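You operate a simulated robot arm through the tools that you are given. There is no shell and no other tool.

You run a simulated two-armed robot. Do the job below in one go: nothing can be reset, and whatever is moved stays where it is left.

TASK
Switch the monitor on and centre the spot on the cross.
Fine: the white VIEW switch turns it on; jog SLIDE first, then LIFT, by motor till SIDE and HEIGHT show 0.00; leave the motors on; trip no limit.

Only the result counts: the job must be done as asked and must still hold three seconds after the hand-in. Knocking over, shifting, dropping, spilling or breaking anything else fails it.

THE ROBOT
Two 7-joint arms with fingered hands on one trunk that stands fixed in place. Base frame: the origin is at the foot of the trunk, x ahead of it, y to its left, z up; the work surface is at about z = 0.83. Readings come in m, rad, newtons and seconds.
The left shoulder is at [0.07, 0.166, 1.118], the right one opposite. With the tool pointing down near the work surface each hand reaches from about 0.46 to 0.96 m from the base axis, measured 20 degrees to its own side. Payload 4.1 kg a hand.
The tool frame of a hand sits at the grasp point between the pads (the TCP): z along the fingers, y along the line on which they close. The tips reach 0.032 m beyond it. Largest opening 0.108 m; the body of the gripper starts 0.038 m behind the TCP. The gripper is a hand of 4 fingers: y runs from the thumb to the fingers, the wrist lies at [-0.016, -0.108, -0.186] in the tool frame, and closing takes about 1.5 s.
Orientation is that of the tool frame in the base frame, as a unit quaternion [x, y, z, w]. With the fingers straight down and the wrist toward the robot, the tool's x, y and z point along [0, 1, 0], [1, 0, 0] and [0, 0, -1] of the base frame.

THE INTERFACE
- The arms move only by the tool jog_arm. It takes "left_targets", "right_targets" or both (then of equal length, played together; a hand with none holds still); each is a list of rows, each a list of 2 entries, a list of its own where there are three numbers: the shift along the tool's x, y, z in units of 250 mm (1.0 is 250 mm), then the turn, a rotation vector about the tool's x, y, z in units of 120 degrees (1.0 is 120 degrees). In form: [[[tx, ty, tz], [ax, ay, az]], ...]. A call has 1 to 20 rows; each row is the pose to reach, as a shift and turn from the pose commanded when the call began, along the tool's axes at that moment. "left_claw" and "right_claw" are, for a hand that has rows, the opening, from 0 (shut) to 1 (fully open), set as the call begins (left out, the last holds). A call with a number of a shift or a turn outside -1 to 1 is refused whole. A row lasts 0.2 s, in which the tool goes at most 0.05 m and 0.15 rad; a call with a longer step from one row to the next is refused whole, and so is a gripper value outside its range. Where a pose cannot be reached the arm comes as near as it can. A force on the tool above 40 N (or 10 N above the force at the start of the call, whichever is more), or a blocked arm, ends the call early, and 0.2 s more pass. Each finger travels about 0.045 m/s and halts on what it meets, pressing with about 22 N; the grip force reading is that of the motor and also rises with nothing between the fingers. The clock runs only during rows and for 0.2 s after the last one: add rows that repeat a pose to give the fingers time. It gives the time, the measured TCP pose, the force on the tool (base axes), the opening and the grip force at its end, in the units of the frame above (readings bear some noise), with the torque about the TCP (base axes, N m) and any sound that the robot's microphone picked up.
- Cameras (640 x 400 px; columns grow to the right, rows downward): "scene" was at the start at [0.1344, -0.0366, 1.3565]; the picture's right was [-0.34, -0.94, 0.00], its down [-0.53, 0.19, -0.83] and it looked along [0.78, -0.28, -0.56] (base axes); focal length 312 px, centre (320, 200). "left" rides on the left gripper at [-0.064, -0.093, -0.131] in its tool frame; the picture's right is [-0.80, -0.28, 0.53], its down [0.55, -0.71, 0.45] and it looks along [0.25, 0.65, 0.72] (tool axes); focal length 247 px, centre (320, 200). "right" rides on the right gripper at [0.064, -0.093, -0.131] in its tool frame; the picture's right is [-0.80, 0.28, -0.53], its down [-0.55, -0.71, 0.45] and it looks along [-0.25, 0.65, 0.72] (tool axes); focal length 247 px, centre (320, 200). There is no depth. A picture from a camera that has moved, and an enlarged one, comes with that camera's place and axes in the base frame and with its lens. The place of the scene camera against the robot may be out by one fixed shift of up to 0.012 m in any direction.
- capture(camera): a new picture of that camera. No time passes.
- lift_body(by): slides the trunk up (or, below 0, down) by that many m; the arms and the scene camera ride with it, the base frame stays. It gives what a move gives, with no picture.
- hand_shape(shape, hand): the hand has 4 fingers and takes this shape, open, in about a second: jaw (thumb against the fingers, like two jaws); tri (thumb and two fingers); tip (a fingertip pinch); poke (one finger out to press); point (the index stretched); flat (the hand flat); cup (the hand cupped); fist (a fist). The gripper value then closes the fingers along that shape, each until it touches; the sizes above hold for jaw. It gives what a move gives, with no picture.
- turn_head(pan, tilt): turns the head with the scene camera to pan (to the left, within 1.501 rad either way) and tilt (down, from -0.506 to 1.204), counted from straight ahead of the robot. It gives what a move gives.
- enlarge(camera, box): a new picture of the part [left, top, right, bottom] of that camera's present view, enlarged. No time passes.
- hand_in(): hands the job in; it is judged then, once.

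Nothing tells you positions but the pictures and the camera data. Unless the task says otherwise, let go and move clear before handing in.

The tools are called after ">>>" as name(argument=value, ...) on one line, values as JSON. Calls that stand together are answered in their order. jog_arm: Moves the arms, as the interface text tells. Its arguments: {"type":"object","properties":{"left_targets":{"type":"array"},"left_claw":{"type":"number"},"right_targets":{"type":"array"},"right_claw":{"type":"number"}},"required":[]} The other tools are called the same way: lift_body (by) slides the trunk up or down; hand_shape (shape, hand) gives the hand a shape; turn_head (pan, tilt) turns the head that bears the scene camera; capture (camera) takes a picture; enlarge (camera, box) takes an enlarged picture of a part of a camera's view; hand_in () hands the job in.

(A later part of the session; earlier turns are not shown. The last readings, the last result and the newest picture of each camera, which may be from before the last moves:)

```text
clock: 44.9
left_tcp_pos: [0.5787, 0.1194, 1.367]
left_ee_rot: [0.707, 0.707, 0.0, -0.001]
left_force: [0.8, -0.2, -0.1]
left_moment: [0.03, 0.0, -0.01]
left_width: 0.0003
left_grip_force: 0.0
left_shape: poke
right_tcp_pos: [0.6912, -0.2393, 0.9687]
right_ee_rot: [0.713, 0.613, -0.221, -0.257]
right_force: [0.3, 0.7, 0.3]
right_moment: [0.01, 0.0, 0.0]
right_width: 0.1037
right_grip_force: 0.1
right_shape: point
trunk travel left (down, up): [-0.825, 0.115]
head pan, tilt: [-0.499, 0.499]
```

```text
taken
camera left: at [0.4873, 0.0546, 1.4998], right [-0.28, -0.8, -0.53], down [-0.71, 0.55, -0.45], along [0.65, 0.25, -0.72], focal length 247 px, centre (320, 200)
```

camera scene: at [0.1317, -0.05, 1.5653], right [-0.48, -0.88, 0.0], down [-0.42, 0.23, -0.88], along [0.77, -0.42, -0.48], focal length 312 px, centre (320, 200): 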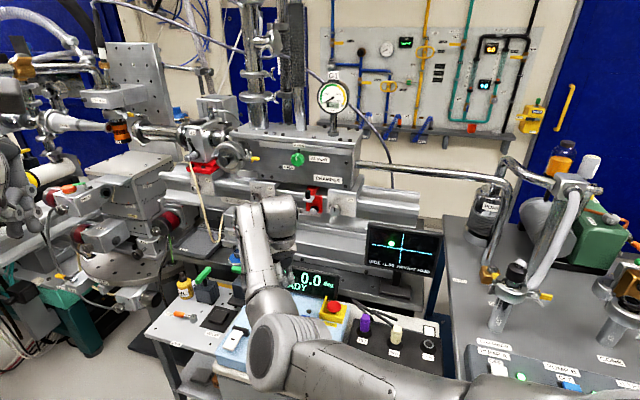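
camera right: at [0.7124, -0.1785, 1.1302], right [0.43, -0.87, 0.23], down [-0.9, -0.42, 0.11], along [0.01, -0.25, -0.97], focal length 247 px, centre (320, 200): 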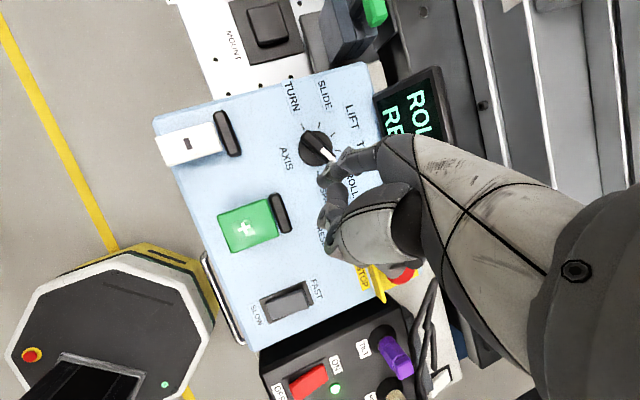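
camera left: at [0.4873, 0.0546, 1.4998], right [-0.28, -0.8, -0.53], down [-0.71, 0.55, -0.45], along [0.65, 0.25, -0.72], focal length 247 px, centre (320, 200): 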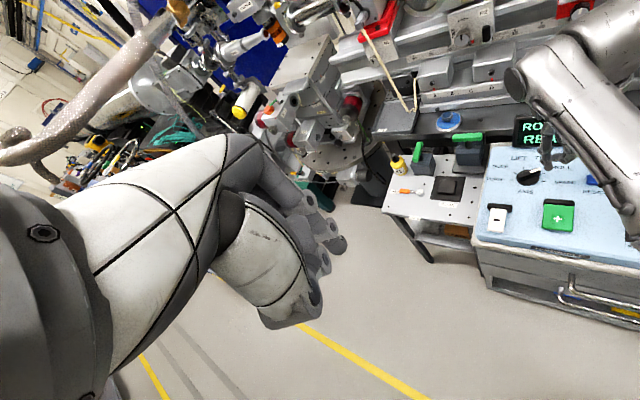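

>>> enlarge(camera="right", box=[270, 90, 390, 220])

>>> enlarge(camera="left", box=[470, 100, 640, 260])

```text
3.08 times, centred on (330, 155) of right
camera zoom: at [0.7124, -0.1785, 1.1302], right [0.43, -0.87, 0.23], down [-0.9, -0.42, 0.11], along [0.01, -0.25, -0.97], focal length 760 px, centre (289, 338)
```

zoom: 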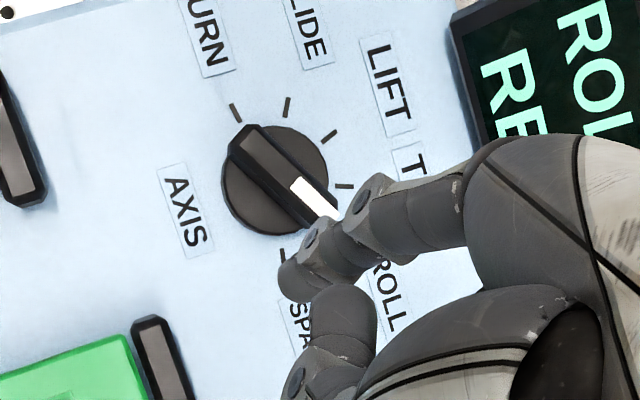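

```text
2.50 times, centred on (555, 180) of left
camera zoom: at [0.4873, 0.0546, 1.4998], right [-0.28, -0.8, -0.53], down [-0.71, 0.55, -0.45], along [0.65, 0.25, -0.72], focal length 617 px, centre (-268, 250)
```

zoom: 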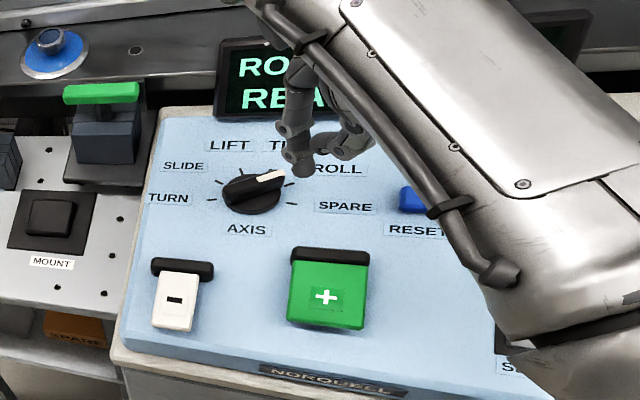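

>>> jog_arm(right_targets=[[[0, 0.0574, 0.0693], [0, 0, 0]], [[0, 0.1147, 0.1387], [0, 0, 0]]])

>>> enlarge(camera="right", box=[260, 80, 380, 220])

>>> enlarge(camera="left", box=[500, 130, 600, 220])

```text
clock: 45.5
left_tcp_pos: [0.579, 0.1186, 1.3666]
left_ee_rot: [0.707, 0.707, -0.001, 0.0]
left_force: [0.0, 0.5, -0.6]
left_moment: [-0.02, 0.02, -0.02]
left_width: 0.0
left_grip_force: 0.0
left_shape: poke
right_tcp_pos: [0.6922, -0.2393, 0.9246]
right_ee_rot: [0.713, 0.614, -0.221, -0.256]
right_force: [-0.6, -0.5, 0.4]
right_moment: [-0.02, 0.02, -0.01]
right_width: 0.1037
right_grip_force: 0.0
right_shape: point
trunk travel left (down, up): [-0.825, 0.115]
head pan, tilt: [-0.499, 0.499]
```

```text
2.86 times, centred on (320, 150) of right
camera zoom: at [0.713, -0.1782, 1.085], right [0.43, -0.87, 0.23], down [-0.9, -0.42, 0.11], along [0.01, -0.25, -0.97], focal length 706 px, centre (320, 343)
```

zoom: 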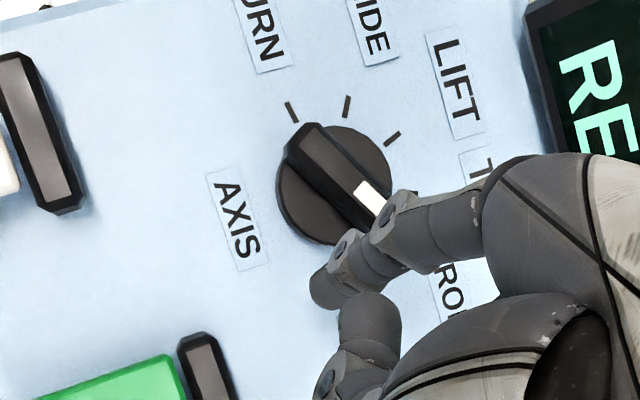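

```text
4.44 times, centred on (550, 175) of left
camera zoom: at [0.4875, 0.0544, 1.4997], right [-0.28, -0.8, -0.53], down [-0.71, 0.55, -0.45], along [0.65, 0.25, -0.72], focal length 1098 px, centre (-702, 311)
```

zoom: 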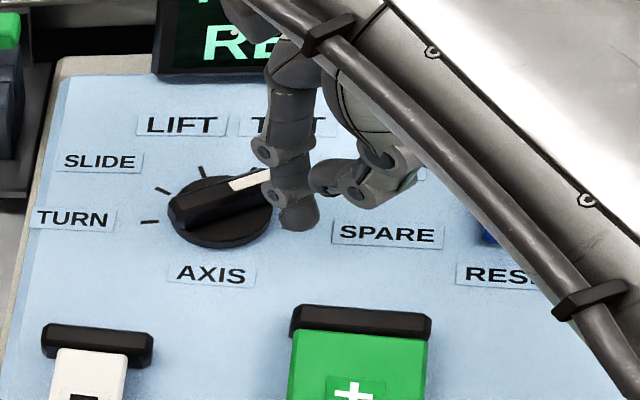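

The tip is just beside the handle, level with its top. I'll feel for the panel surface here to fix the height exactly, in small steps.

>>> jog_arm(right_targets=[[[0, 0.0255, 0.0308], [0, 0, 0]], [[0, 0.0408, 0.0493], [0, 0, 0]]])

>>> jog_arm(right_targets=[[[0, 0.0102, 0.0123], [0, 0, 0]]])

>>> jog_arm(right_targets=[[[0, 0.0076, 0.0092], [0, 0, 0]]])

>>> enlarge(camera="left", box=[500, 130, 600, 220])

```text
clock: 46.1
left_tcp_pos: [0.58, 0.119, 1.3671]
left_ee_rot: [0.707, 0.707, 0.0, -0.001]
left_force: [-0.5, -0.4, -0.4]
left_moment: [0.0, 0.01, 0.01]
left_width: 0.0
left_grip_force: 0.0
left_shape: poke
right_tcp_pos: [0.6916, -0.24, 0.909]
right_ee_rot: [0.713, 0.614, -0.221, -0.257]
right_force: [-0.5, -0.5, -0.7]
right_moment: [-0.01, 0.0, 0.0]
right_width: 0.1037
right_grip_force: 0.1
right_shape: point
trunk travel left (down, up): [-0.825, 0.115]
head pan, tilt: [-0.499, 0.499]
```

```text
clock: 46.5
left_tcp_pos: [0.5794, 0.1196, 1.3657]
left_ee_rot: [0.707, 0.707, -0.001, 0.0]
left_force: [0.3, 0.4, -0.2]
left_moment: [0.02, 0.01, 0.0]
left_width: 0.0004
left_grip_force: 0.0
left_shape: poke
right_tcp_pos: [0.6915, -0.2401, 0.9038]
right_ee_rot: [0.713, 0.614, -0.221, -0.257]
right_force: [0.5, -0.9, 0.3]
right_moment: [-0.02, 0.0, 0.02]
right_width: 0.1038
right_grip_force: 0.1
right_shape: point
trunk travel left (down, up): [-0.825, 0.115]
head pan, tilt: [-0.499, 0.499]
```

```text
clock: 46.9
left_tcp_pos: [0.5791, 0.1204, 1.3673]
left_ee_rot: [0.707, 0.707, 0.0, 0.0]
left_force: [1.2, 0.4, 0.3]
left_moment: [0.02, -0.03, -0.03]
left_width: 0.0
left_grip_force: 0.1
left_shape: poke
right_tcp_pos: [0.691, -0.2397, 0.9013]
right_ee_rot: [0.713, 0.614, -0.221, -0.257]
right_force: [-0.2, 0.8, -0.4]
right_moment: [-0.02, -0.01, 0.06]
right_width: 0.1036
right_grip_force: 0.1
right_shape: point
trunk travel left (down, up): [-0.825, 0.115]
head pan, tilt: [-0.499, 0.499]
```

```text
4.44 times, centred on (550, 175) of left
camera zoom: at [0.4869, 0.055, 1.4999], right [-0.28, -0.8, -0.53], down [-0.71, 0.55, -0.45], along [0.65, 0.25, -0.72], focal length 1098 px, centre (-702, 311)
```

zoom: 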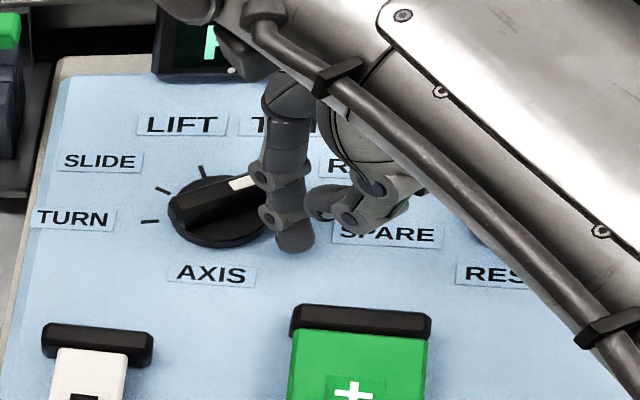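

>>> jog_arm(right_targets=[[[0, 0.0076, 0.0092], [0, 0, 0]]])

>>> jog_arm(right_targets=[[[0, 0.0076, 0.0092], [0, 0, 0]]])

```text
clock: 47.3
left_tcp_pos: [0.5788, 0.1198, 1.3668]
left_ee_rot: [0.706, 0.708, 0.0, 0.0]
left_force: [-0.7, -0.2, -0.6]
left_moment: [-0.01, 0.01, -0.02]
left_width: 0.0
left_grip_force: 0.1
left_shape: poke
right_tcp_pos: [0.6915, -0.2402, 0.8973]
right_ee_rot: [0.713, 0.614, -0.222, -0.257]
right_force: [0.2, -0.4, 0.1]
right_moment: [0.02, -0.04, 0.0]
right_width: 0.1035
right_grip_force: 0.1
right_shape: point
trunk travel left (down, up): [-0.825, 0.115]
head pan, tilt: [-0.499, 0.499]
```

```text
clock: 47.7
left_tcp_pos: [0.5774, 0.1199, 1.3679]
left_ee_rot: [0.707, 0.707, 0.001, 0.0]
left_force: [0.2, 0.2, 0.1]
left_moment: [-0.02, 0.02, 0.01]
left_width: 0.0003
left_grip_force: 0.0
left_shape: poke
right_tcp_pos: [0.692, -0.239, 0.8968]
right_ee_rot: [0.714, 0.614, -0.22, -0.255]
right_force: [2.9, -0.3, 9.7]
right_moment: [0.02, -0.61, -0.04]
right_width: 0.1036
right_grip_force: 0.1
right_shape: point
trunk travel left (down, up): [-0.825, 0.115]
head pan, tilt: [-0.499, 0.499]
```

The panel is felt at tool height 0.897. I'll rise 18 mm, which puts the tip between the knob's skirt and handle top, then push the pointer's white end counter-clockwise, first part way.

>>> jog_arm(right_targets=[[[0, -0.0264, -0.0319], [0, 0, 0]], [[0, -0.0528, -0.0638], [0, 0, 0]]])

>>> jog_arm(right_targets=[[[0.004, 0.022, -0.0181], [0, 0, 0]], [[0.0085, 0.0439, -0.0363], [0, 0, 0]], [[-0.0052, 0.0608, -0.0503], [0, 0, 0]], [[-0.0118, 0.0805, -0.0666], [0, 0, 0]]])

>>> enlarge(camera="right", box=[260, 80, 380, 220])

>>> enlarge(camera="left", box=[480, 90, 640, 230])

>>> enlarge(camera="scene", box=[210, 230, 440, 400])

```text
clock: 48.3
left_tcp_pos: [0.5779, 0.1199, 1.369]
left_ee_rot: [0.707, 0.707, 0.001, 0.001]
left_force: [-0.4, 0.7, 0.3]
left_moment: [0.02, 0.02, -0.02]
left_width: 0.0
left_grip_force: 0.0
left_shape: poke
right_tcp_pos: [0.6895, -0.2383, 0.9146]
right_ee_rot: [0.713, 0.614, -0.22, -0.256]
right_force: [0.0, 0.2, 0.1]
right_moment: [0.0, -0.01, -0.02]
right_width: 0.0
right_grip_force: 0.2
right_shape: point
trunk travel left (down, up): [-0.825, 0.115]
head pan, tilt: [-0.499, 0.499]
```

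```text
clock: 49.3
left_tcp_pos: [0.5804, 0.119, 1.3672]
left_ee_rot: [0.707, 0.707, -0.001, 0.001]
left_force: [0.2, 0.0, -0.8]
left_moment: [-0.02, -0.01, -0.01]
left_width: 0.0002
left_grip_force: 0.0
left_shape: poke
right_tcp_pos: [0.7172, -0.2484, 0.9162]
right_ee_rot: [0.713, 0.614, -0.221, -0.256]
right_force: [-0.7, -0.5, 0.7]
right_moment: [-0.02, 0.03, -0.01]
right_width: 0.1036
right_grip_force: 0.1
right_shape: point
trunk travel left (down, up): [-0.825, 0.115]
head pan, tilt: [-0.499, 0.499]
```

```text
2.86 times, centred on (320, 150) of right
camera zoom: at [0.7383, -0.1858, 1.0763], right [0.43, -0.87, 0.23], down [-0.9, -0.42, 0.11], along [0.0, -0.25, -0.97], focal length 706 px, centre (320, 343)
```

zoom: 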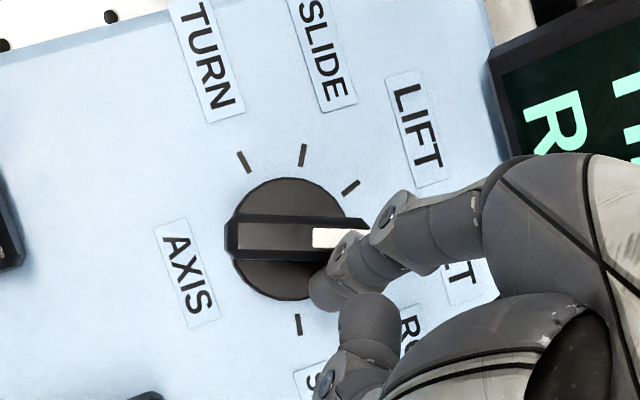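

```text
2.86 times, centred on (560, 160) of left
camera zoom: at [0.4874, 0.0545, 1.4996], right [-0.28, -0.8, -0.53], down [-0.71, 0.55, -0.45], along [0.65, 0.25, -0.72], focal length 706 px, centre (-366, 314)
```

zoom: 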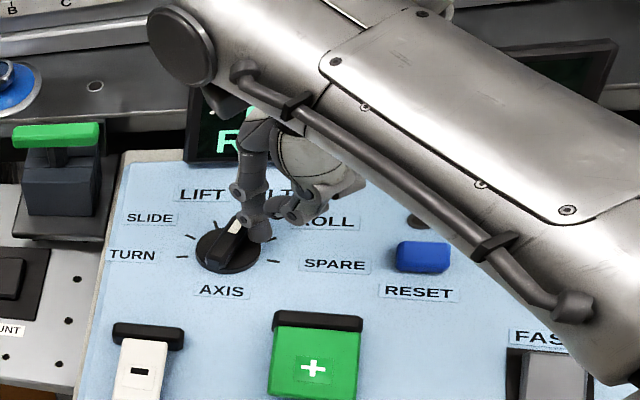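

```text
2.35 times, centred on (325, 315) of scene
camera zoom: at [0.1318, -0.05, 1.5652], right [-0.48, -0.88, 0.0], down [-0.42, 0.23, -0.88], along [0.77, -0.42, -0.48], focal length 735 px, centre (308, -71)
```

zoom: 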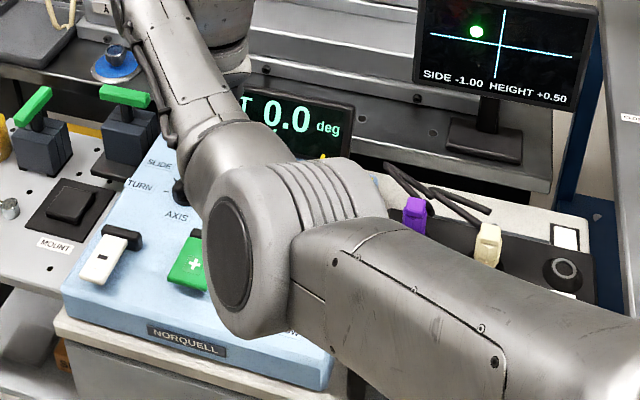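

The pointer followed and the display now shows TILT. I'll carry on along the arc to SLIDE.

>>> jog_arm(right_targets=[[[0.0015, 0.0201, -0.0166], [0, 0, 0]], [[0.0112, 0.0389, -0.0322], [0, 0, 0]], [[0.0276, 0.0548, -0.0453], [0, 0, 0]], [[0.048, 0.0645, -0.0534], [0, 0, 0]]])

>>> enlarge(camera="right", box=[260, 80, 380, 220])

>>> enlarge(camera="scene", box=[210, 230, 440, 400])

```text
clock: 50.3
left_tcp_pos: [0.5794, 0.1204, 1.3669]
left_ee_rot: [0.707, 0.707, 0.0, 0.001]
left_force: [-0.1, 0.4, -0.5]
left_moment: [0.02, -0.02, 0.03]
left_width: 0.0
left_grip_force: 0.0
left_shape: poke
right_tcp_pos: [0.7393, -0.2385, 0.9157]
right_ee_rot: [0.713, 0.613, -0.221, -0.257]
right_force: [-0.8, -1.4, 0.3]
right_moment: [-0.04, -0.03, -0.07]
right_width: 0.1037
right_grip_force: 0.0
right_shape: point
trunk travel left (down, up): [-0.825, 0.115]
head pan, tilt: [-0.499, 0.499]
```

```text
2.86 times, centred on (320, 150) of right
camera zoom: at [0.7605, -0.1769, 1.0765], right [0.43, -0.87, 0.23], down [-0.9, -0.42, 0.1], along [0.01, -0.25, -0.97], focal length 706 px, centre (320, 343)
```

zoom: 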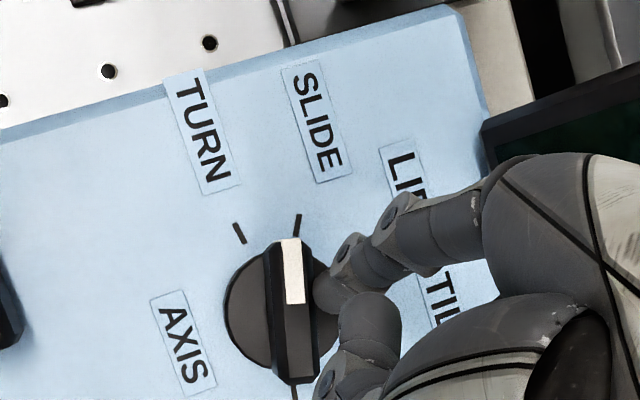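

```text
2.35 times, centred on (325, 315) of scene
camera zoom: at [0.1314, -0.0499, 1.5652], right [-0.48, -0.88, 0.0], down [-0.42, 0.23, -0.88], along [0.77, -0.42, -0.48], focal length 735 px, centre (308, -71)
```

zoom: 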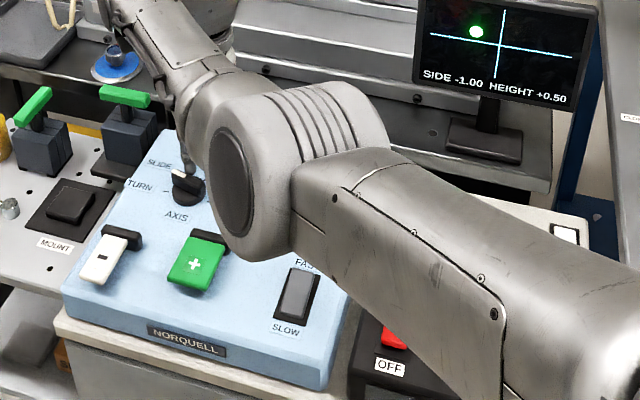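

The pointer is at SLIDE. I'll ease the finger off sideways, lift, and read the display.

>>> jog_arm(right_targets=[[[-0.0316, 0.0036, -0.003], [0, 0, 0]], [[-0.0316, -0.0714, -0.0954], [0, 0, 0]], [[-0.0316, -0.1494, -0.188], [0, 0, 0]], [[-0.0316, -0.2514, -0.3114], [0, 0, 0]], [[-0.0316, -0.3534, -0.4346], [0, 0, 0]]])

>>> capture(camera="scene")

>>> capture(camera="left")

>>> capture(camera="right")

```text
clock: 51.5
left_tcp_pos: [0.5783, 0.1201, 1.3671]
left_ee_rot: [0.707, 0.707, 0.0, 0.0]
left_force: [0.1, 0.1, 0.4]
left_moment: [-0.01, -0.02, -0.02]
left_width: 0.0
left_grip_force: 0.1
left_shape: poke
right_tcp_pos: [0.7368, -0.2466, 1.0574]
right_ee_rot: [0.713, 0.614, -0.221, -0.256]
right_force: [-1.1, 0.7, 0.6]
right_moment: [0.02, -0.02, 0.0]
right_width: 0.1034
right_grip_force: 0.0
right_shape: point
trunk travel left (down, up): [-0.825, 0.115]
head pan, tilt: [-0.499, 0.499]
```

```text
taken
camera scene: at [0.1305, -0.0491, 1.5653], right [-0.48, -0.88, 0.0], down [-0.42, 0.23, -0.88], along [0.77, -0.42, -0.48], focal length 312 px, centre (320, 200)
```

scene: 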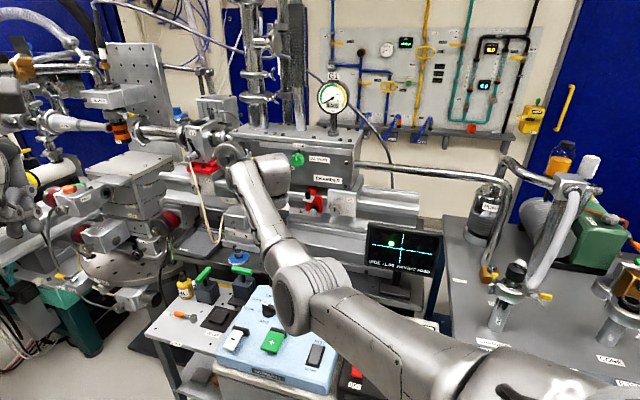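

```text
taken
camera left: at [0.4861, 0.0554, 1.5001], right [-0.28, -0.8, -0.53], down [-0.71, 0.55, -0.45], along [0.65, 0.25, -0.72], focal length 247 px, centre (320, 200)
```

left: 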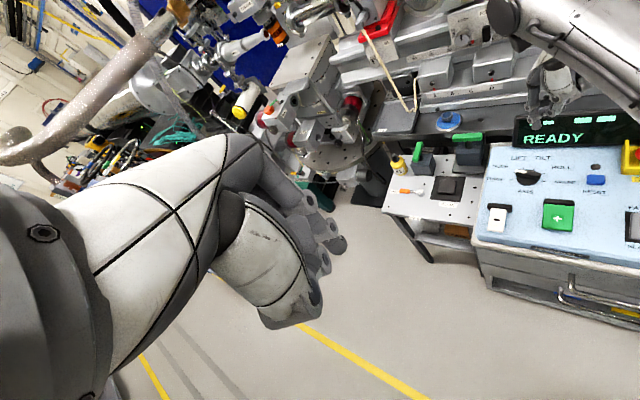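

```text
taken
camera right: at [0.7586, -0.1844, 1.2172], right [0.43, -0.87, 0.23], down [-0.9, -0.42, 0.1], along [0.01, -0.25, -0.97], focal length 247 px, centre (320, 200)
```

right: 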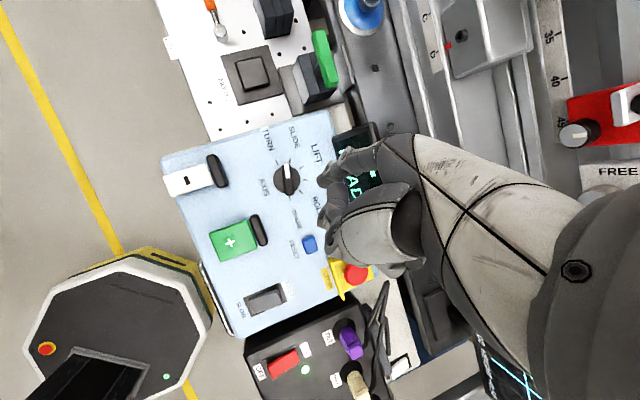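

>>> enlarge(camera="left", box=[460, 80, 640, 260])

>>> enlarge(camera="right", box=[150, 100, 340, 330])

>>> enlarge(camera="scene", box=[350, 210, 450, 300])

```text
2.22 times, centred on (550, 170) of left
camera zoom: at [0.4861, 0.0554, 1.5001], right [-0.28, -0.8, -0.53], down [-0.71, 0.55, -0.45], along [0.65, 0.25, -0.72], focal length 549 px, centre (-191, 267)
```

zoom: 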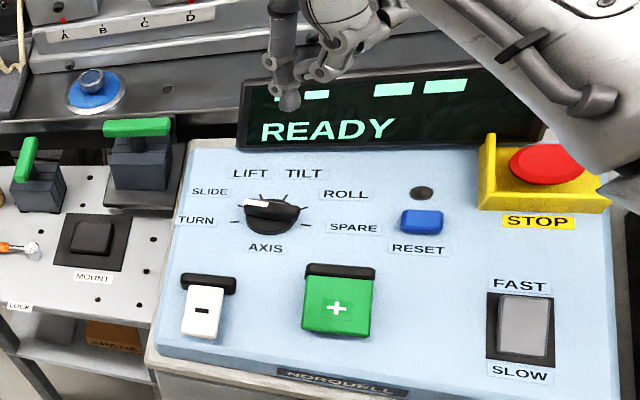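

```text
1.74 times, centred on (245, 215) of right
camera zoom: at [0.7586, -0.1844, 1.2172], right [0.43, -0.87, 0.23], down [-0.9, -0.42, 0.1], along [0.01, -0.25, -0.97], focal length 430 px, centre (450, 174)
```

zoom: 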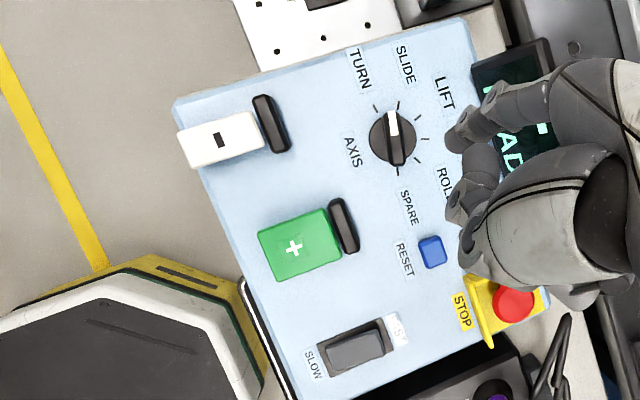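

```text
4.44 times, centred on (400, 255) of scene
camera zoom: at [0.1305, -0.0491, 1.5653], right [-0.48, -0.88, 0.0], down [-0.42, 0.23, -0.88], along [0.77, -0.42, -0.48], focal length 1389 px, centre (-36, -44)
```

zoom: 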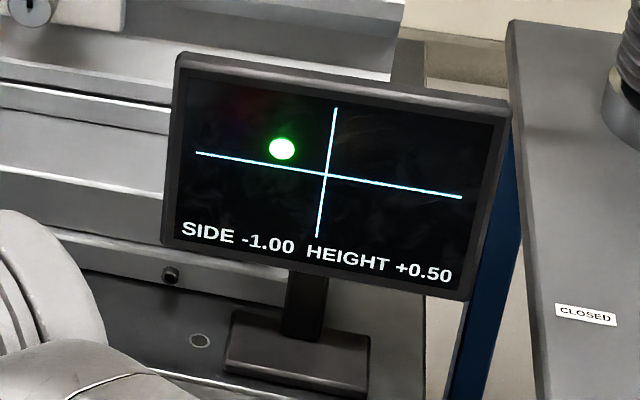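

The display's lower line reads READY, but its upper line is hidden by my hand. I'll move over toward the green "+" paddle, which also uncovers the display.

>>> jog_arm(right_targets=[[[0.0371, -0.0727, 0.1346], [0, 0, 0]], [[0.0742, -0.1454, 0.2692], [0, 0, 0]], [[0.1113, -0.2181, 0.4038], [0, 0, 0]], [[0.1484, -0.2908, 0.5384], [0, 0, 0]]])

>>> capture(camera="scene")

>>> enlarge(camera="left", box=[460, 80, 640, 260])

>>> capture(camera="right")

```text
clock: 52.7
left_tcp_pos: [0.5796, 0.119, 1.3672]
left_ee_rot: [0.707, 0.707, 0.0, 0.001]
left_force: [-0.1, -0.7, -0.3]
left_moment: [-0.03, 0.02, -0.02]
left_width: 0.0
left_grip_force: 0.0
left_shape: poke
right_tcp_pos: [0.6172, -0.2363, 1.0176]
right_ee_rot: [0.743, 0.589, -0.212, -0.237]
right_force: [0.6, 0.0, -0.7]
right_moment: [0.0, 0.05, 0.02]
right_width: 0.1038
right_grip_force: 0.0
right_shape: point
trunk travel left (down, up): [-0.825, 0.115]
head pan, tilt: [-0.499, 0.499]
stopped in row 4 (right hand): the arm was blocked; the commanded pose is now the measured one
```

```text
taken
camera scene: at [0.1318, -0.05, 1.5652], right [-0.48, -0.88, 0.0], down [-0.42, 0.23, -0.88], along [0.77, -0.42, -0.48], focal length 312 px, centre (320, 200)
```

scene: 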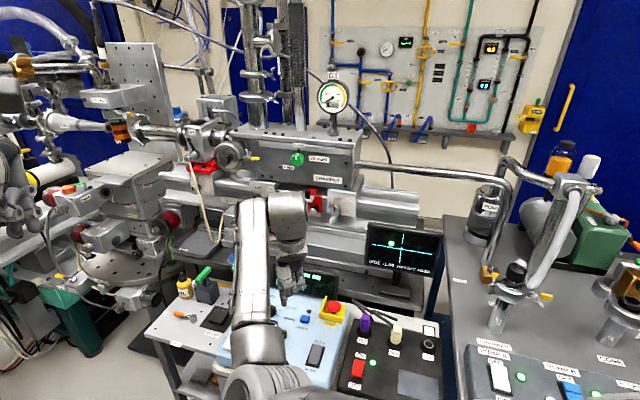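

```text
2.22 times, centred on (550, 170) of left
camera zoom: at [0.4875, 0.0544, 1.4998], right [-0.28, -0.8, -0.53], down [-0.71, 0.55, -0.45], along [0.65, 0.25, -0.72], focal length 549 px, centre (-191, 267)
```

zoom: 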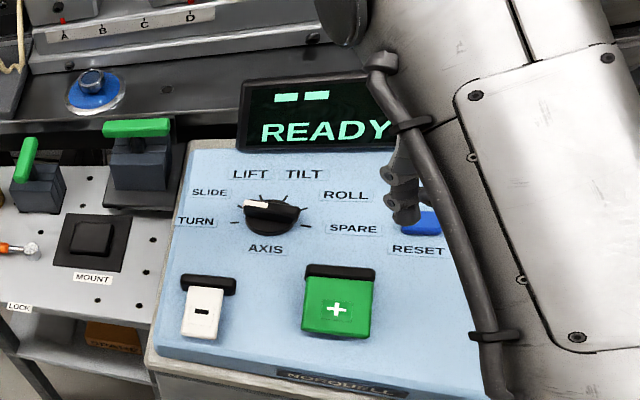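

```text
taken
camera right: at [0.6367, -0.1686, 1.1769], right [0.37, -0.89, 0.28], down [-0.93, -0.36, 0.09], along [0.02, -0.3, -0.95], focal length 247 px, centre (320, 200)
```

right: 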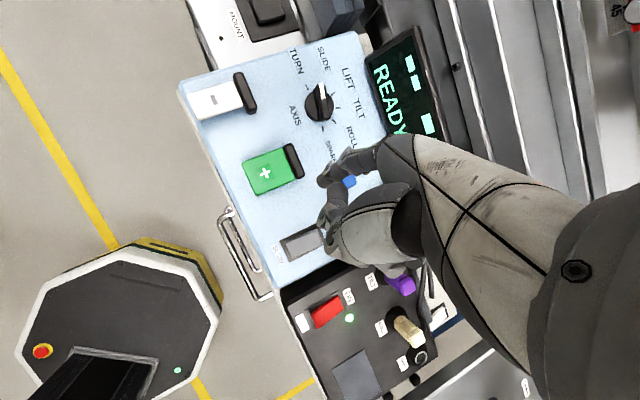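

The arm is blocked in this folded posture, so I'll not force it. The display's top line shows dashes; I'll look closer at it and at the knob.

>>> enlarge(camera="right", box=[280, 20, 460, 150])

>>> enlarge(camera="left", box=[500, 90, 600, 190])

>>> enlarge(camera="scene", box=[260, 250, 360, 330])

```text
3.08 times, centred on (370, 85) of right
camera zoom: at [0.6367, -0.1686, 1.1769], right [0.37, -0.89, 0.28], down [-0.93, -0.36, 0.09], along [0.02, -0.3, -0.95], focal length 760 px, centre (166, 554)
```

zoom: 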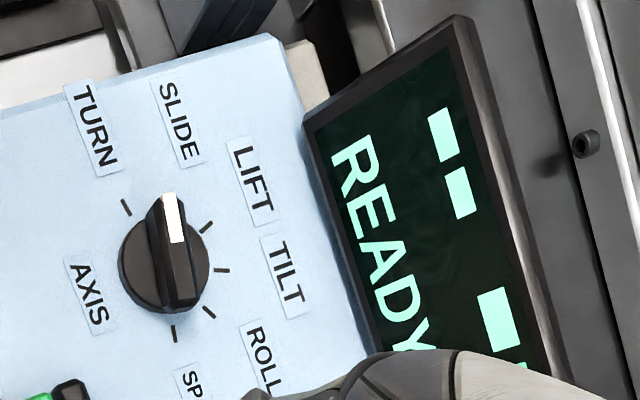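

```text
4.00 times, centred on (550, 140) of left
camera zoom: at [0.4875, 0.0544, 1.4998], right [-0.28, -0.8, -0.53], down [-0.71, 0.55, -0.45], along [0.65, 0.25, -0.72], focal length 988 px, centre (-600, 440)
```

zoom: 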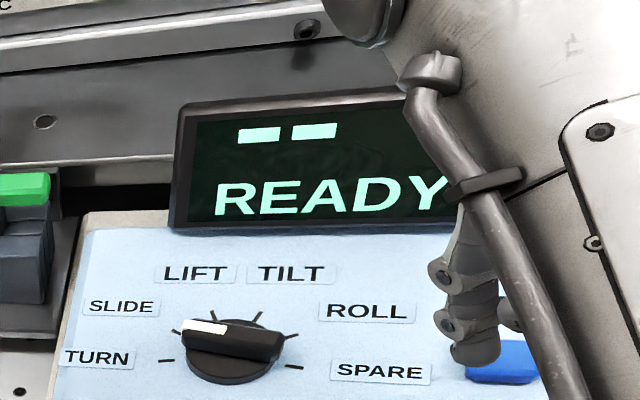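

```text
5.00 times, centred on (310, 290) of scene
camera zoom: at [0.1318, -0.05, 1.5652], right [-0.48, -0.88, 0.0], down [-0.42, 0.23, -0.88], along [0.77, -0.42, -0.48], focal length 1562 px, centre (370, -250)
```

zoom: 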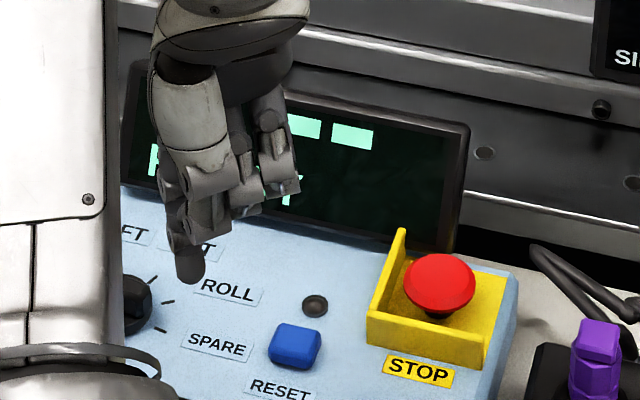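

The handle overshot to about 28°, between SLIDE (8.5°) and TURN, hence the dashes. I'll go back to the knob and nudge the pointer clockwise from its other side, watching the display.

>>> jog_arm(right_targets=[[[0.057, 0.0745, -0.0618], [0.0052, -0.0018, -0.0092]], [[0.114, 0.149, -0.1235], [0.0104, -0.0036, -0.0184]], [[0.171, 0.2235, -0.1853], [0.0156, -0.0055, -0.0276]], [[0.228, 0.298, -0.247], [0.0208, -0.0073, -0.0368]]])

>>> capture(camera="scene")

>>> enlarge(camera="right", box=[230, 80, 380, 240])

```text
clock: 53.7
left_tcp_pos: [0.5794, 0.1203, 1.3673]
left_ee_rot: [0.707, 0.707, -0.001, 0.0]
left_force: [-0.5, -0.8, 0.0]
left_moment: [0.0, -0.02, 0.02]
left_width: 0.0001
left_grip_force: 0.0
left_shape: poke
right_tcp_pos: [0.7239, -0.1964, 1.0195]
right_ee_rot: [0.709, 0.617, -0.223, -0.258]
right_force: [-0.3, 0.1, -0.5]
right_moment: [-0.01, 0.02, -0.02]
right_width: 0.1038
right_grip_force: 0.0
right_shape: point
trunk travel left (down, up): [-0.825, 0.115]
head pan, tilt: [-0.499, 0.499]
```

```text
taken
camera scene: at [0.1323, -0.0499, 1.5651], right [-0.48, -0.88, 0.0], down [-0.42, 0.23, -0.88], along [0.77, -0.42, -0.48], focal length 312 px, centre (320, 200)
```

scene: 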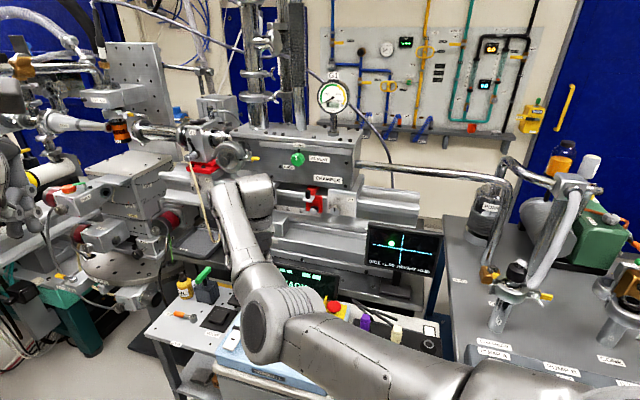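

```text
2.50 times, centred on (305, 160) of right
camera zoom: at [0.7445, -0.1359, 1.1796], right [0.44, -0.87, 0.23], down [-0.9, -0.43, 0.11], along [0.0, -0.25, -0.97], focal length 617 px, centre (358, 300)
```

zoom: 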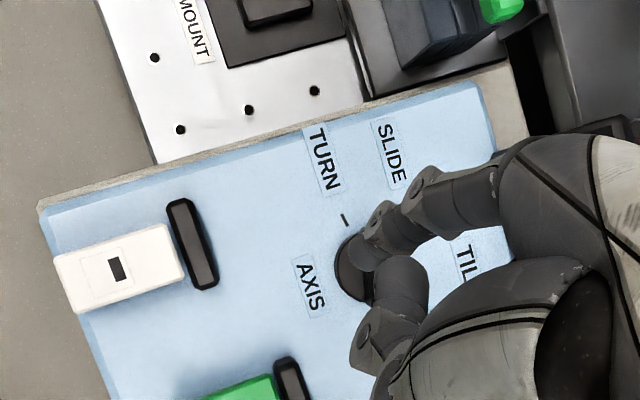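

>>> jog_arm(right_targets=[[[-0.0055, 0.0884, 0.1077], [0, 0, 0]], [[-0.011, 0.1768, 0.2155], [0, 0, 0]], [[-0.0164, 0.2652, 0.3232], [0, 0, 0]]])

>>> enlarge(camera="right", box=[250, 80, 390, 230])

>>> enlarge(camera="left", box=[480, 80, 620, 220])

```text
clock: 54.5
left_tcp_pos: [0.5807, 0.1207, 1.3674]
left_ee_rot: [0.707, 0.707, 0.0, 0.0]
left_force: [0.5, 0.8, 0.1]
left_moment: [-0.02, -0.01, 0.0]
left_width: 0.0
left_grip_force: 0.1
left_shape: poke
right_tcp_pos: [0.722, -0.2004, 0.9151]
right_ee_rot: [0.71, 0.617, -0.222, -0.258]
right_force: [0.4, 0.7, -0.1]
right_moment: [0.0, 0.02, -0.03]
right_width: 0.1036
right_grip_force: 0.0
right_shape: point
trunk travel left (down, up): [-0.825, 0.115]
head pan, tilt: [-0.499, 0.499]
```

```text
2.67 times, centred on (320, 155) of right
camera zoom: at [0.7431, -0.1388, 1.0763], right [0.44, -0.87, 0.23], down [-0.9, -0.43, 0.1], along [0.01, -0.25, -0.97], focal length 659 px, centre (320, 320)
```

zoom: 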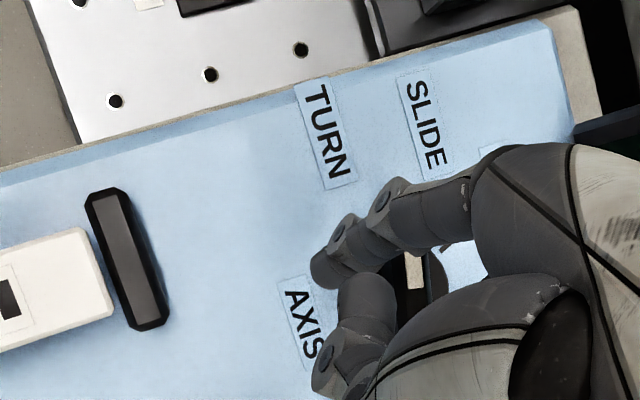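

```text
2.86 times, centred on (550, 150) of left
camera zoom: at [0.4872, 0.0546, 1.4998], right [-0.28, -0.8, -0.53], down [-0.71, 0.55, -0.45], along [0.65, 0.25, -0.72], focal length 706 px, centre (-337, 343)
```

zoom: 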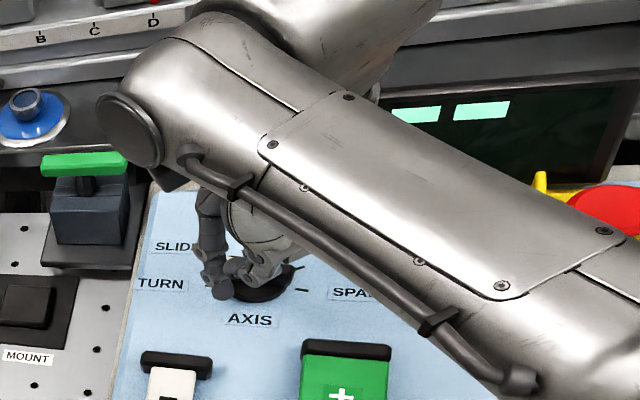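

>>> jog_arm(right_targets=[[[-0.0226, 0.0188, -0.0156], [0, 0, 0]], [[-0.0452, 0.0376, -0.0312], [0, 0, 0]], [[-0.0484, 0.0436, -0.036], [0, 0, 0]]])

>>> enlarge(camera="right", box=[250, 80, 390, 230])

>>> enlarge(camera="left", box=[500, 80, 640, 220])

```text
clock: 55.3
left_tcp_pos: [0.5788, 0.119, 1.3678]
left_ee_rot: [0.707, 0.707, -0.001, 0.0]
left_force: [0.0, 0.1, 0.6]
left_moment: [-0.01, 0.04, -0.02]
left_width: 0.0001
left_grip_force: 0.0
left_shape: poke
right_tcp_pos: [0.7341, -0.214, 0.9152]
right_ee_rot: [0.71, 0.617, -0.222, -0.257]
right_force: [0.7, 0.7, -0.2]
right_moment: [0.02, -0.01, 0.0]
right_width: 0.1034
right_grip_force: 0.0
right_shape: point
trunk travel left (down, up): [-0.825, 0.115]
head pan, tilt: [-0.499, 0.499]
```

```text
2.67 times, centred on (320, 155) of right
camera zoom: at [0.7552, -0.1527, 1.0756], right [0.44, -0.87, 0.23], down [-0.9, -0.43, 0.11], along [0.01, -0.25, -0.97], focal length 659 px, centre (320, 320)
```

zoom: 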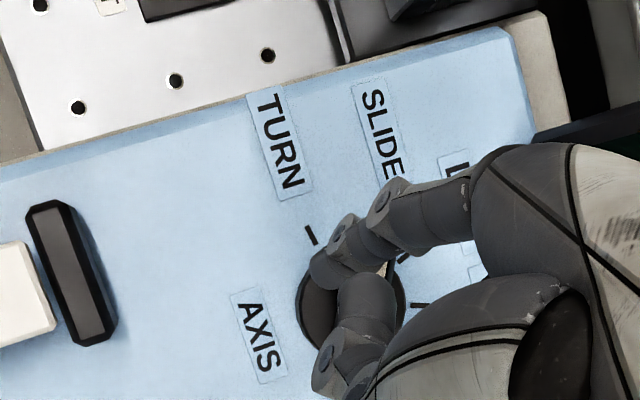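

```text
2.86 times, centred on (570, 150) of left
camera zoom: at [0.4868, 0.0551, 1.4999], right [-0.28, -0.8, -0.53], down [-0.71, 0.55, -0.45], along [0.65, 0.25, -0.72], focal length 706 px, centre (-394, 343)
```

zoom: 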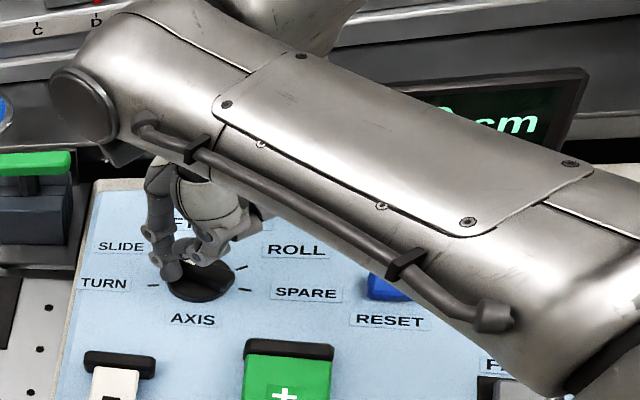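

The display now shows a value in cm, so a position has been selected. I'll back the finger off, lift away and read it.

>>> jog_arm(right_targets=[[[0.0348, -0.0288, 0.024], [0, 0, 0]], [[0.0348, -0.1053, -0.0685], [0, 0, 0]], [[0.0348, -0.207, -0.192], [0, 0, 0]], [[0.0348, -0.309, -0.315], [0, 0, 0]]])

>>> capture(camera="scene")

>>> enlarge(camera="left", box=[480, 80, 640, 240])

>>> enlarge(camera="right", box=[230, 80, 390, 240])

```text
clock: 56.3
left_tcp_pos: [0.5795, 0.1195, 1.3673]
left_ee_rot: [0.708, 0.707, 0.0, 0.0]
left_force: [0.2, -0.8, 0.4]
left_moment: [0.0, 0.0, -0.01]
left_width: 0.0
left_grip_force: 0.1
left_shape: poke
right_tcp_pos: [0.724, -0.2029, 1.0247]
right_ee_rot: [0.709, 0.617, -0.222, -0.258]
right_force: [0.2, 0.2, -0.5]
right_moment: [0.0, -0.05, -0.02]
right_width: 0.1039
right_grip_force: 0.0
right_shape: point
trunk travel left (down, up): [-0.825, 0.115]
head pan, tilt: [-0.499, 0.499]
```

```text
taken
camera scene: at [0.1307, -0.0491, 1.5652], right [-0.48, -0.88, 0.0], down [-0.42, 0.23, -0.88], along [0.77, -0.42, -0.48], focal length 312 px, centre (320, 200)
```

scene: 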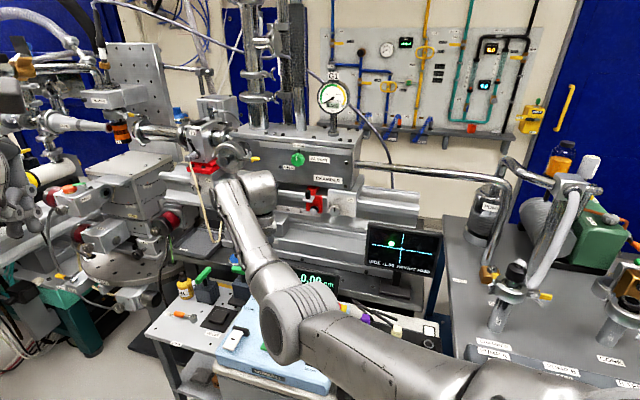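

```text
2.50 times, centred on (560, 160) of left
camera zoom: at [0.4863, 0.0554, 1.5], right [-0.28, -0.8, -0.53], down [-0.71, 0.55, -0.45], along [0.65, 0.25, -0.72], focal length 617 px, centre (-280, 300)
```

zoom: 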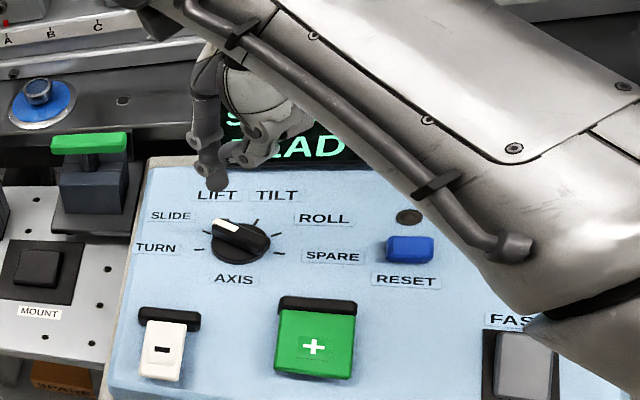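

```text
2.50 times, centred on (310, 160) of right
camera zoom: at [0.746, -0.1426, 1.1857], right [0.44, -0.87, 0.23], down [-0.9, -0.43, 0.11], along [0.01, -0.25, -0.97], focal length 617 px, centre (345, 300)
```

zoom: 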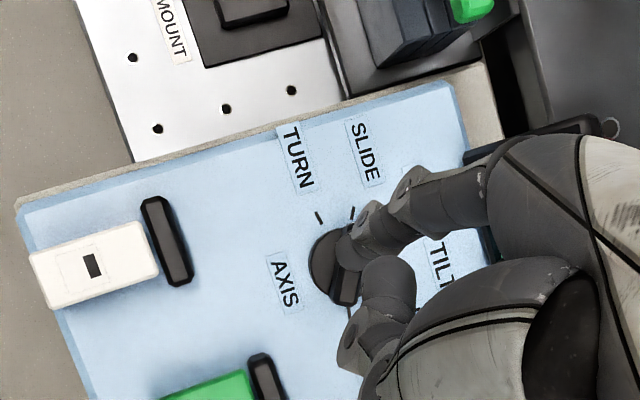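

The display reads SLIDE 0.00 cm, READY, with the pointer on SLIDE. I'll retire the right hand to the right side so the left hand can work the paddles.

>>> jog_arm(right_targets=[[[-0.013, -0.127, -0.112], [0, 0, 0]], [[-0.027, -0.253, -0.223], [0, 0, 0]], [[-0.04, -0.38, -0.335], [0, 0, 0]]])

>>> jog_arm(right_targets=[[[0, 0, 0], [-0.066, 0, 0]], [[0, 0, 0], [-0.132, 0, 0]], [[0, 0, 0], [-0.198, 0, 0]], [[0, 0, 0], [-0.264, 0, 0]], [[0, 0, 0], [-0.33, 0, 0]]])

>>> jog_arm(right_targets=[[[-0.153, -0.08, -0.033], [0, 0, 0]], [[-0.307, -0.16, -0.067], [0, 0, 0]], [[-0.46, -0.24, -0.1], [0, 0, 0]], [[-0.614, -0.32, -0.133], [0, 0, 0]], [[-0.767, -0.4, -0.167], [0, 0, 0]], [[-0.921, -0.481, -0.2], [0, 0, 0]]])

>>> capture(camera="scene")

>>> capture(camera="left")

```text
clock: 57.1
left_tcp_pos: [0.5788, 0.1209, 1.3679]
left_ee_rot: [0.707, 0.707, 0.0, 0.001]
left_force: [0.0, 0.0, 0.2]
left_moment: [0.0, 0.0, 0.0]
left_width: 0.0
left_grip_force: 0.1
left_shape: poke
right_tcp_pos: [0.7042, -0.2105, 1.1495]
right_ee_rot: [0.709, 0.618, -0.223, -0.257]
right_force: [0.8, 0.4, 0.0]
right_moment: [0.02, -0.03, -0.02]
right_width: 0.1037
right_grip_force: 0.1
right_shape: point
trunk travel left (down, up): [-0.825, 0.115]
head pan, tilt: [-0.499, 0.499]
```

```text
clock: 58.5
left_tcp_pos: [0.5797, 0.1193, 1.367]
left_ee_rot: [0.707, 0.707, -0.001, 0.0]
left_force: [0.6, -0.2, -0.1]
left_moment: [0.04, 0.0, -0.04]
left_width: 0.0
left_grip_force: 0.1
left_shape: poke
right_tcp_pos: [0.7119, -0.2471, 1.1714]
right_ee_rot: [0.771, 0.636, 0.007, 0.018]
right_force: [0.2, -0.5, -0.8]
right_moment: [0.01, -0.02, -0.02]
right_width: 0.1036
right_grip_force: 0.0
right_shape: point
trunk travel left (down, up): [-0.825, 0.115]
head pan, tilt: [-0.499, 0.499]
stopped in row 5 (right hand): the arm was blocked; the commanded pose is now the measured one
```

```text
clock: 59.9
left_tcp_pos: [0.5781, 0.1167, 1.3673]
left_ee_rot: [0.707, 0.707, 0.0, 0.0]
left_force: [0.1, -1.0, 0.5]
left_moment: [0.02, -0.01, 0.02]
left_width: 0.0001
left_grip_force: 0.1
left_shape: poke
right_tcp_pos: [0.5476, -0.4475, 1.2158]
right_ee_rot: [0.769, 0.639, 0.008, 0.016]
right_force: [0.6, -0.8, -0.3]
right_moment: [0.0, 0.02, -0.02]
right_width: 0.1036
right_grip_force: 0.0
right_shape: point
trunk travel left (down, up): [-0.825, 0.115]
head pan, tilt: [-0.499, 0.499]
```

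```text
taken
camera scene: at [0.1307, -0.0512, 1.5652], right [-0.48, -0.88, 0.0], down [-0.42, 0.23, -0.88], along [0.77, -0.42, -0.48], focal length 312 px, centre (320, 200)
```

scene: 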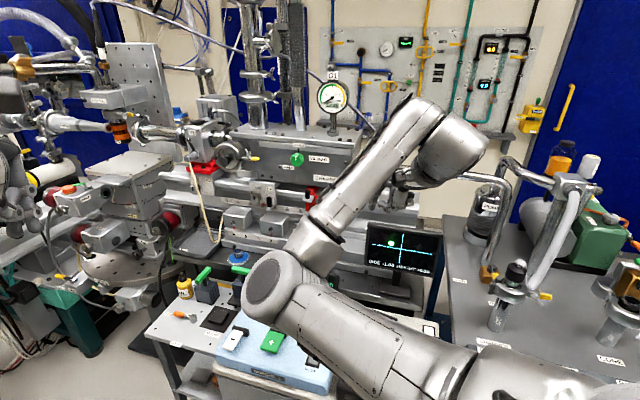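

```text
taken
camera left: at [0.4863, 0.0534, 1.5001], right [-0.28, -0.8, -0.53], down [-0.71, 0.55, -0.45], along [0.65, 0.25, -0.72], focal length 247 px, centre (320, 200)
```

left: 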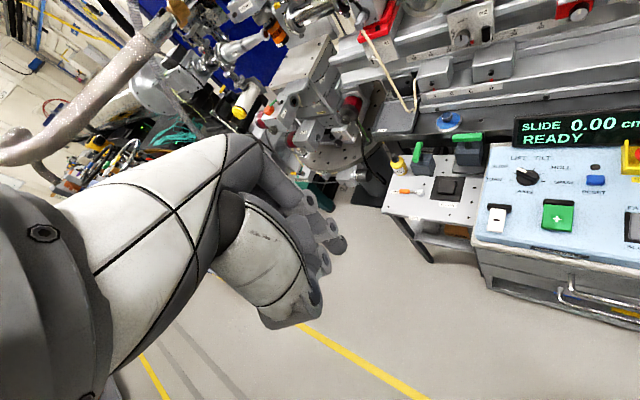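

SLIDE 0.00 cm / READY is clear now. The right elbow has swung inward and hangs over the approach to the panel, so I'll draw that arm further back and right before using the left hand.

>>> jog_arm(right_targets=[[[-0.1, -0.155, -0.045], [0, 0, 0]], [[-0.2, -0.31, -0.09], [0, 0, 0]], [[-0.299, -0.4635, -0.136], [0, 0, 0]]])

>>> capture(camera="scene")

```text
clock: 60.7
left_tcp_pos: [0.5784, 0.1183, 1.3688]
left_ee_rot: [0.707, 0.707, 0.001, 0.0]
left_force: [0.6, 0.0, -0.7]
left_moment: [0.02, -0.04, 0.01]
left_width: 0.0
left_grip_force: 0.1
left_shape: poke
right_tcp_pos: [0.4193, -0.5014, 1.2463]
right_ee_rot: [0.77, 0.638, 0.008, 0.015]
right_force: [1.2, -0.8, -1.0]
right_moment: [-0.02, 0.03, -0.02]
right_width: 0.1037
right_grip_force: 0.1
right_shape: point
trunk travel left (down, up): [-0.825, 0.115]
head pan, tilt: [-0.499, 0.499]
```

```text
taken
camera scene: at [0.1299, -0.0512, 1.5652], right [-0.48, -0.88, 0.0], down [-0.42, 0.23, -0.88], along [0.77, -0.42, -0.48], focal length 312 px, centre (320, 200)
```

scene: 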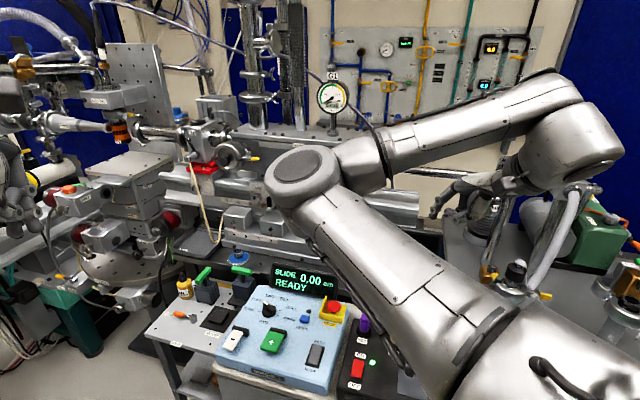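

>>> capture(camera="right")

>>> capture(camera="left")

```text
taken
camera right: at [0.3352, -0.4182, 1.3755], right [0.11, -0.83, 0.55], down [-0.78, -0.42, -0.47], along [0.61, -0.37, -0.69], focal length 247 px, centre (320, 200)
```

right: 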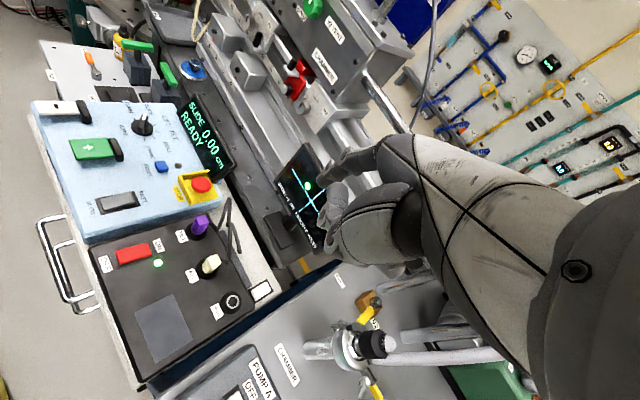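

```text
taken
camera left: at [0.4855, 0.0534, 1.5004], right [-0.28, -0.8, -0.53], down [-0.71, 0.55, -0.45], along [0.65, 0.25, -0.72], focal length 247 px, centre (320, 200)
```

left: 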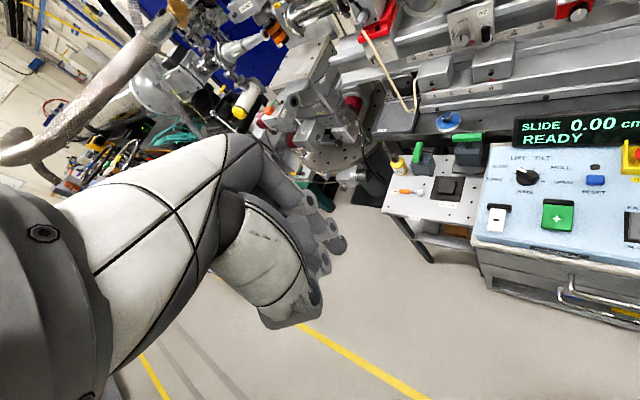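

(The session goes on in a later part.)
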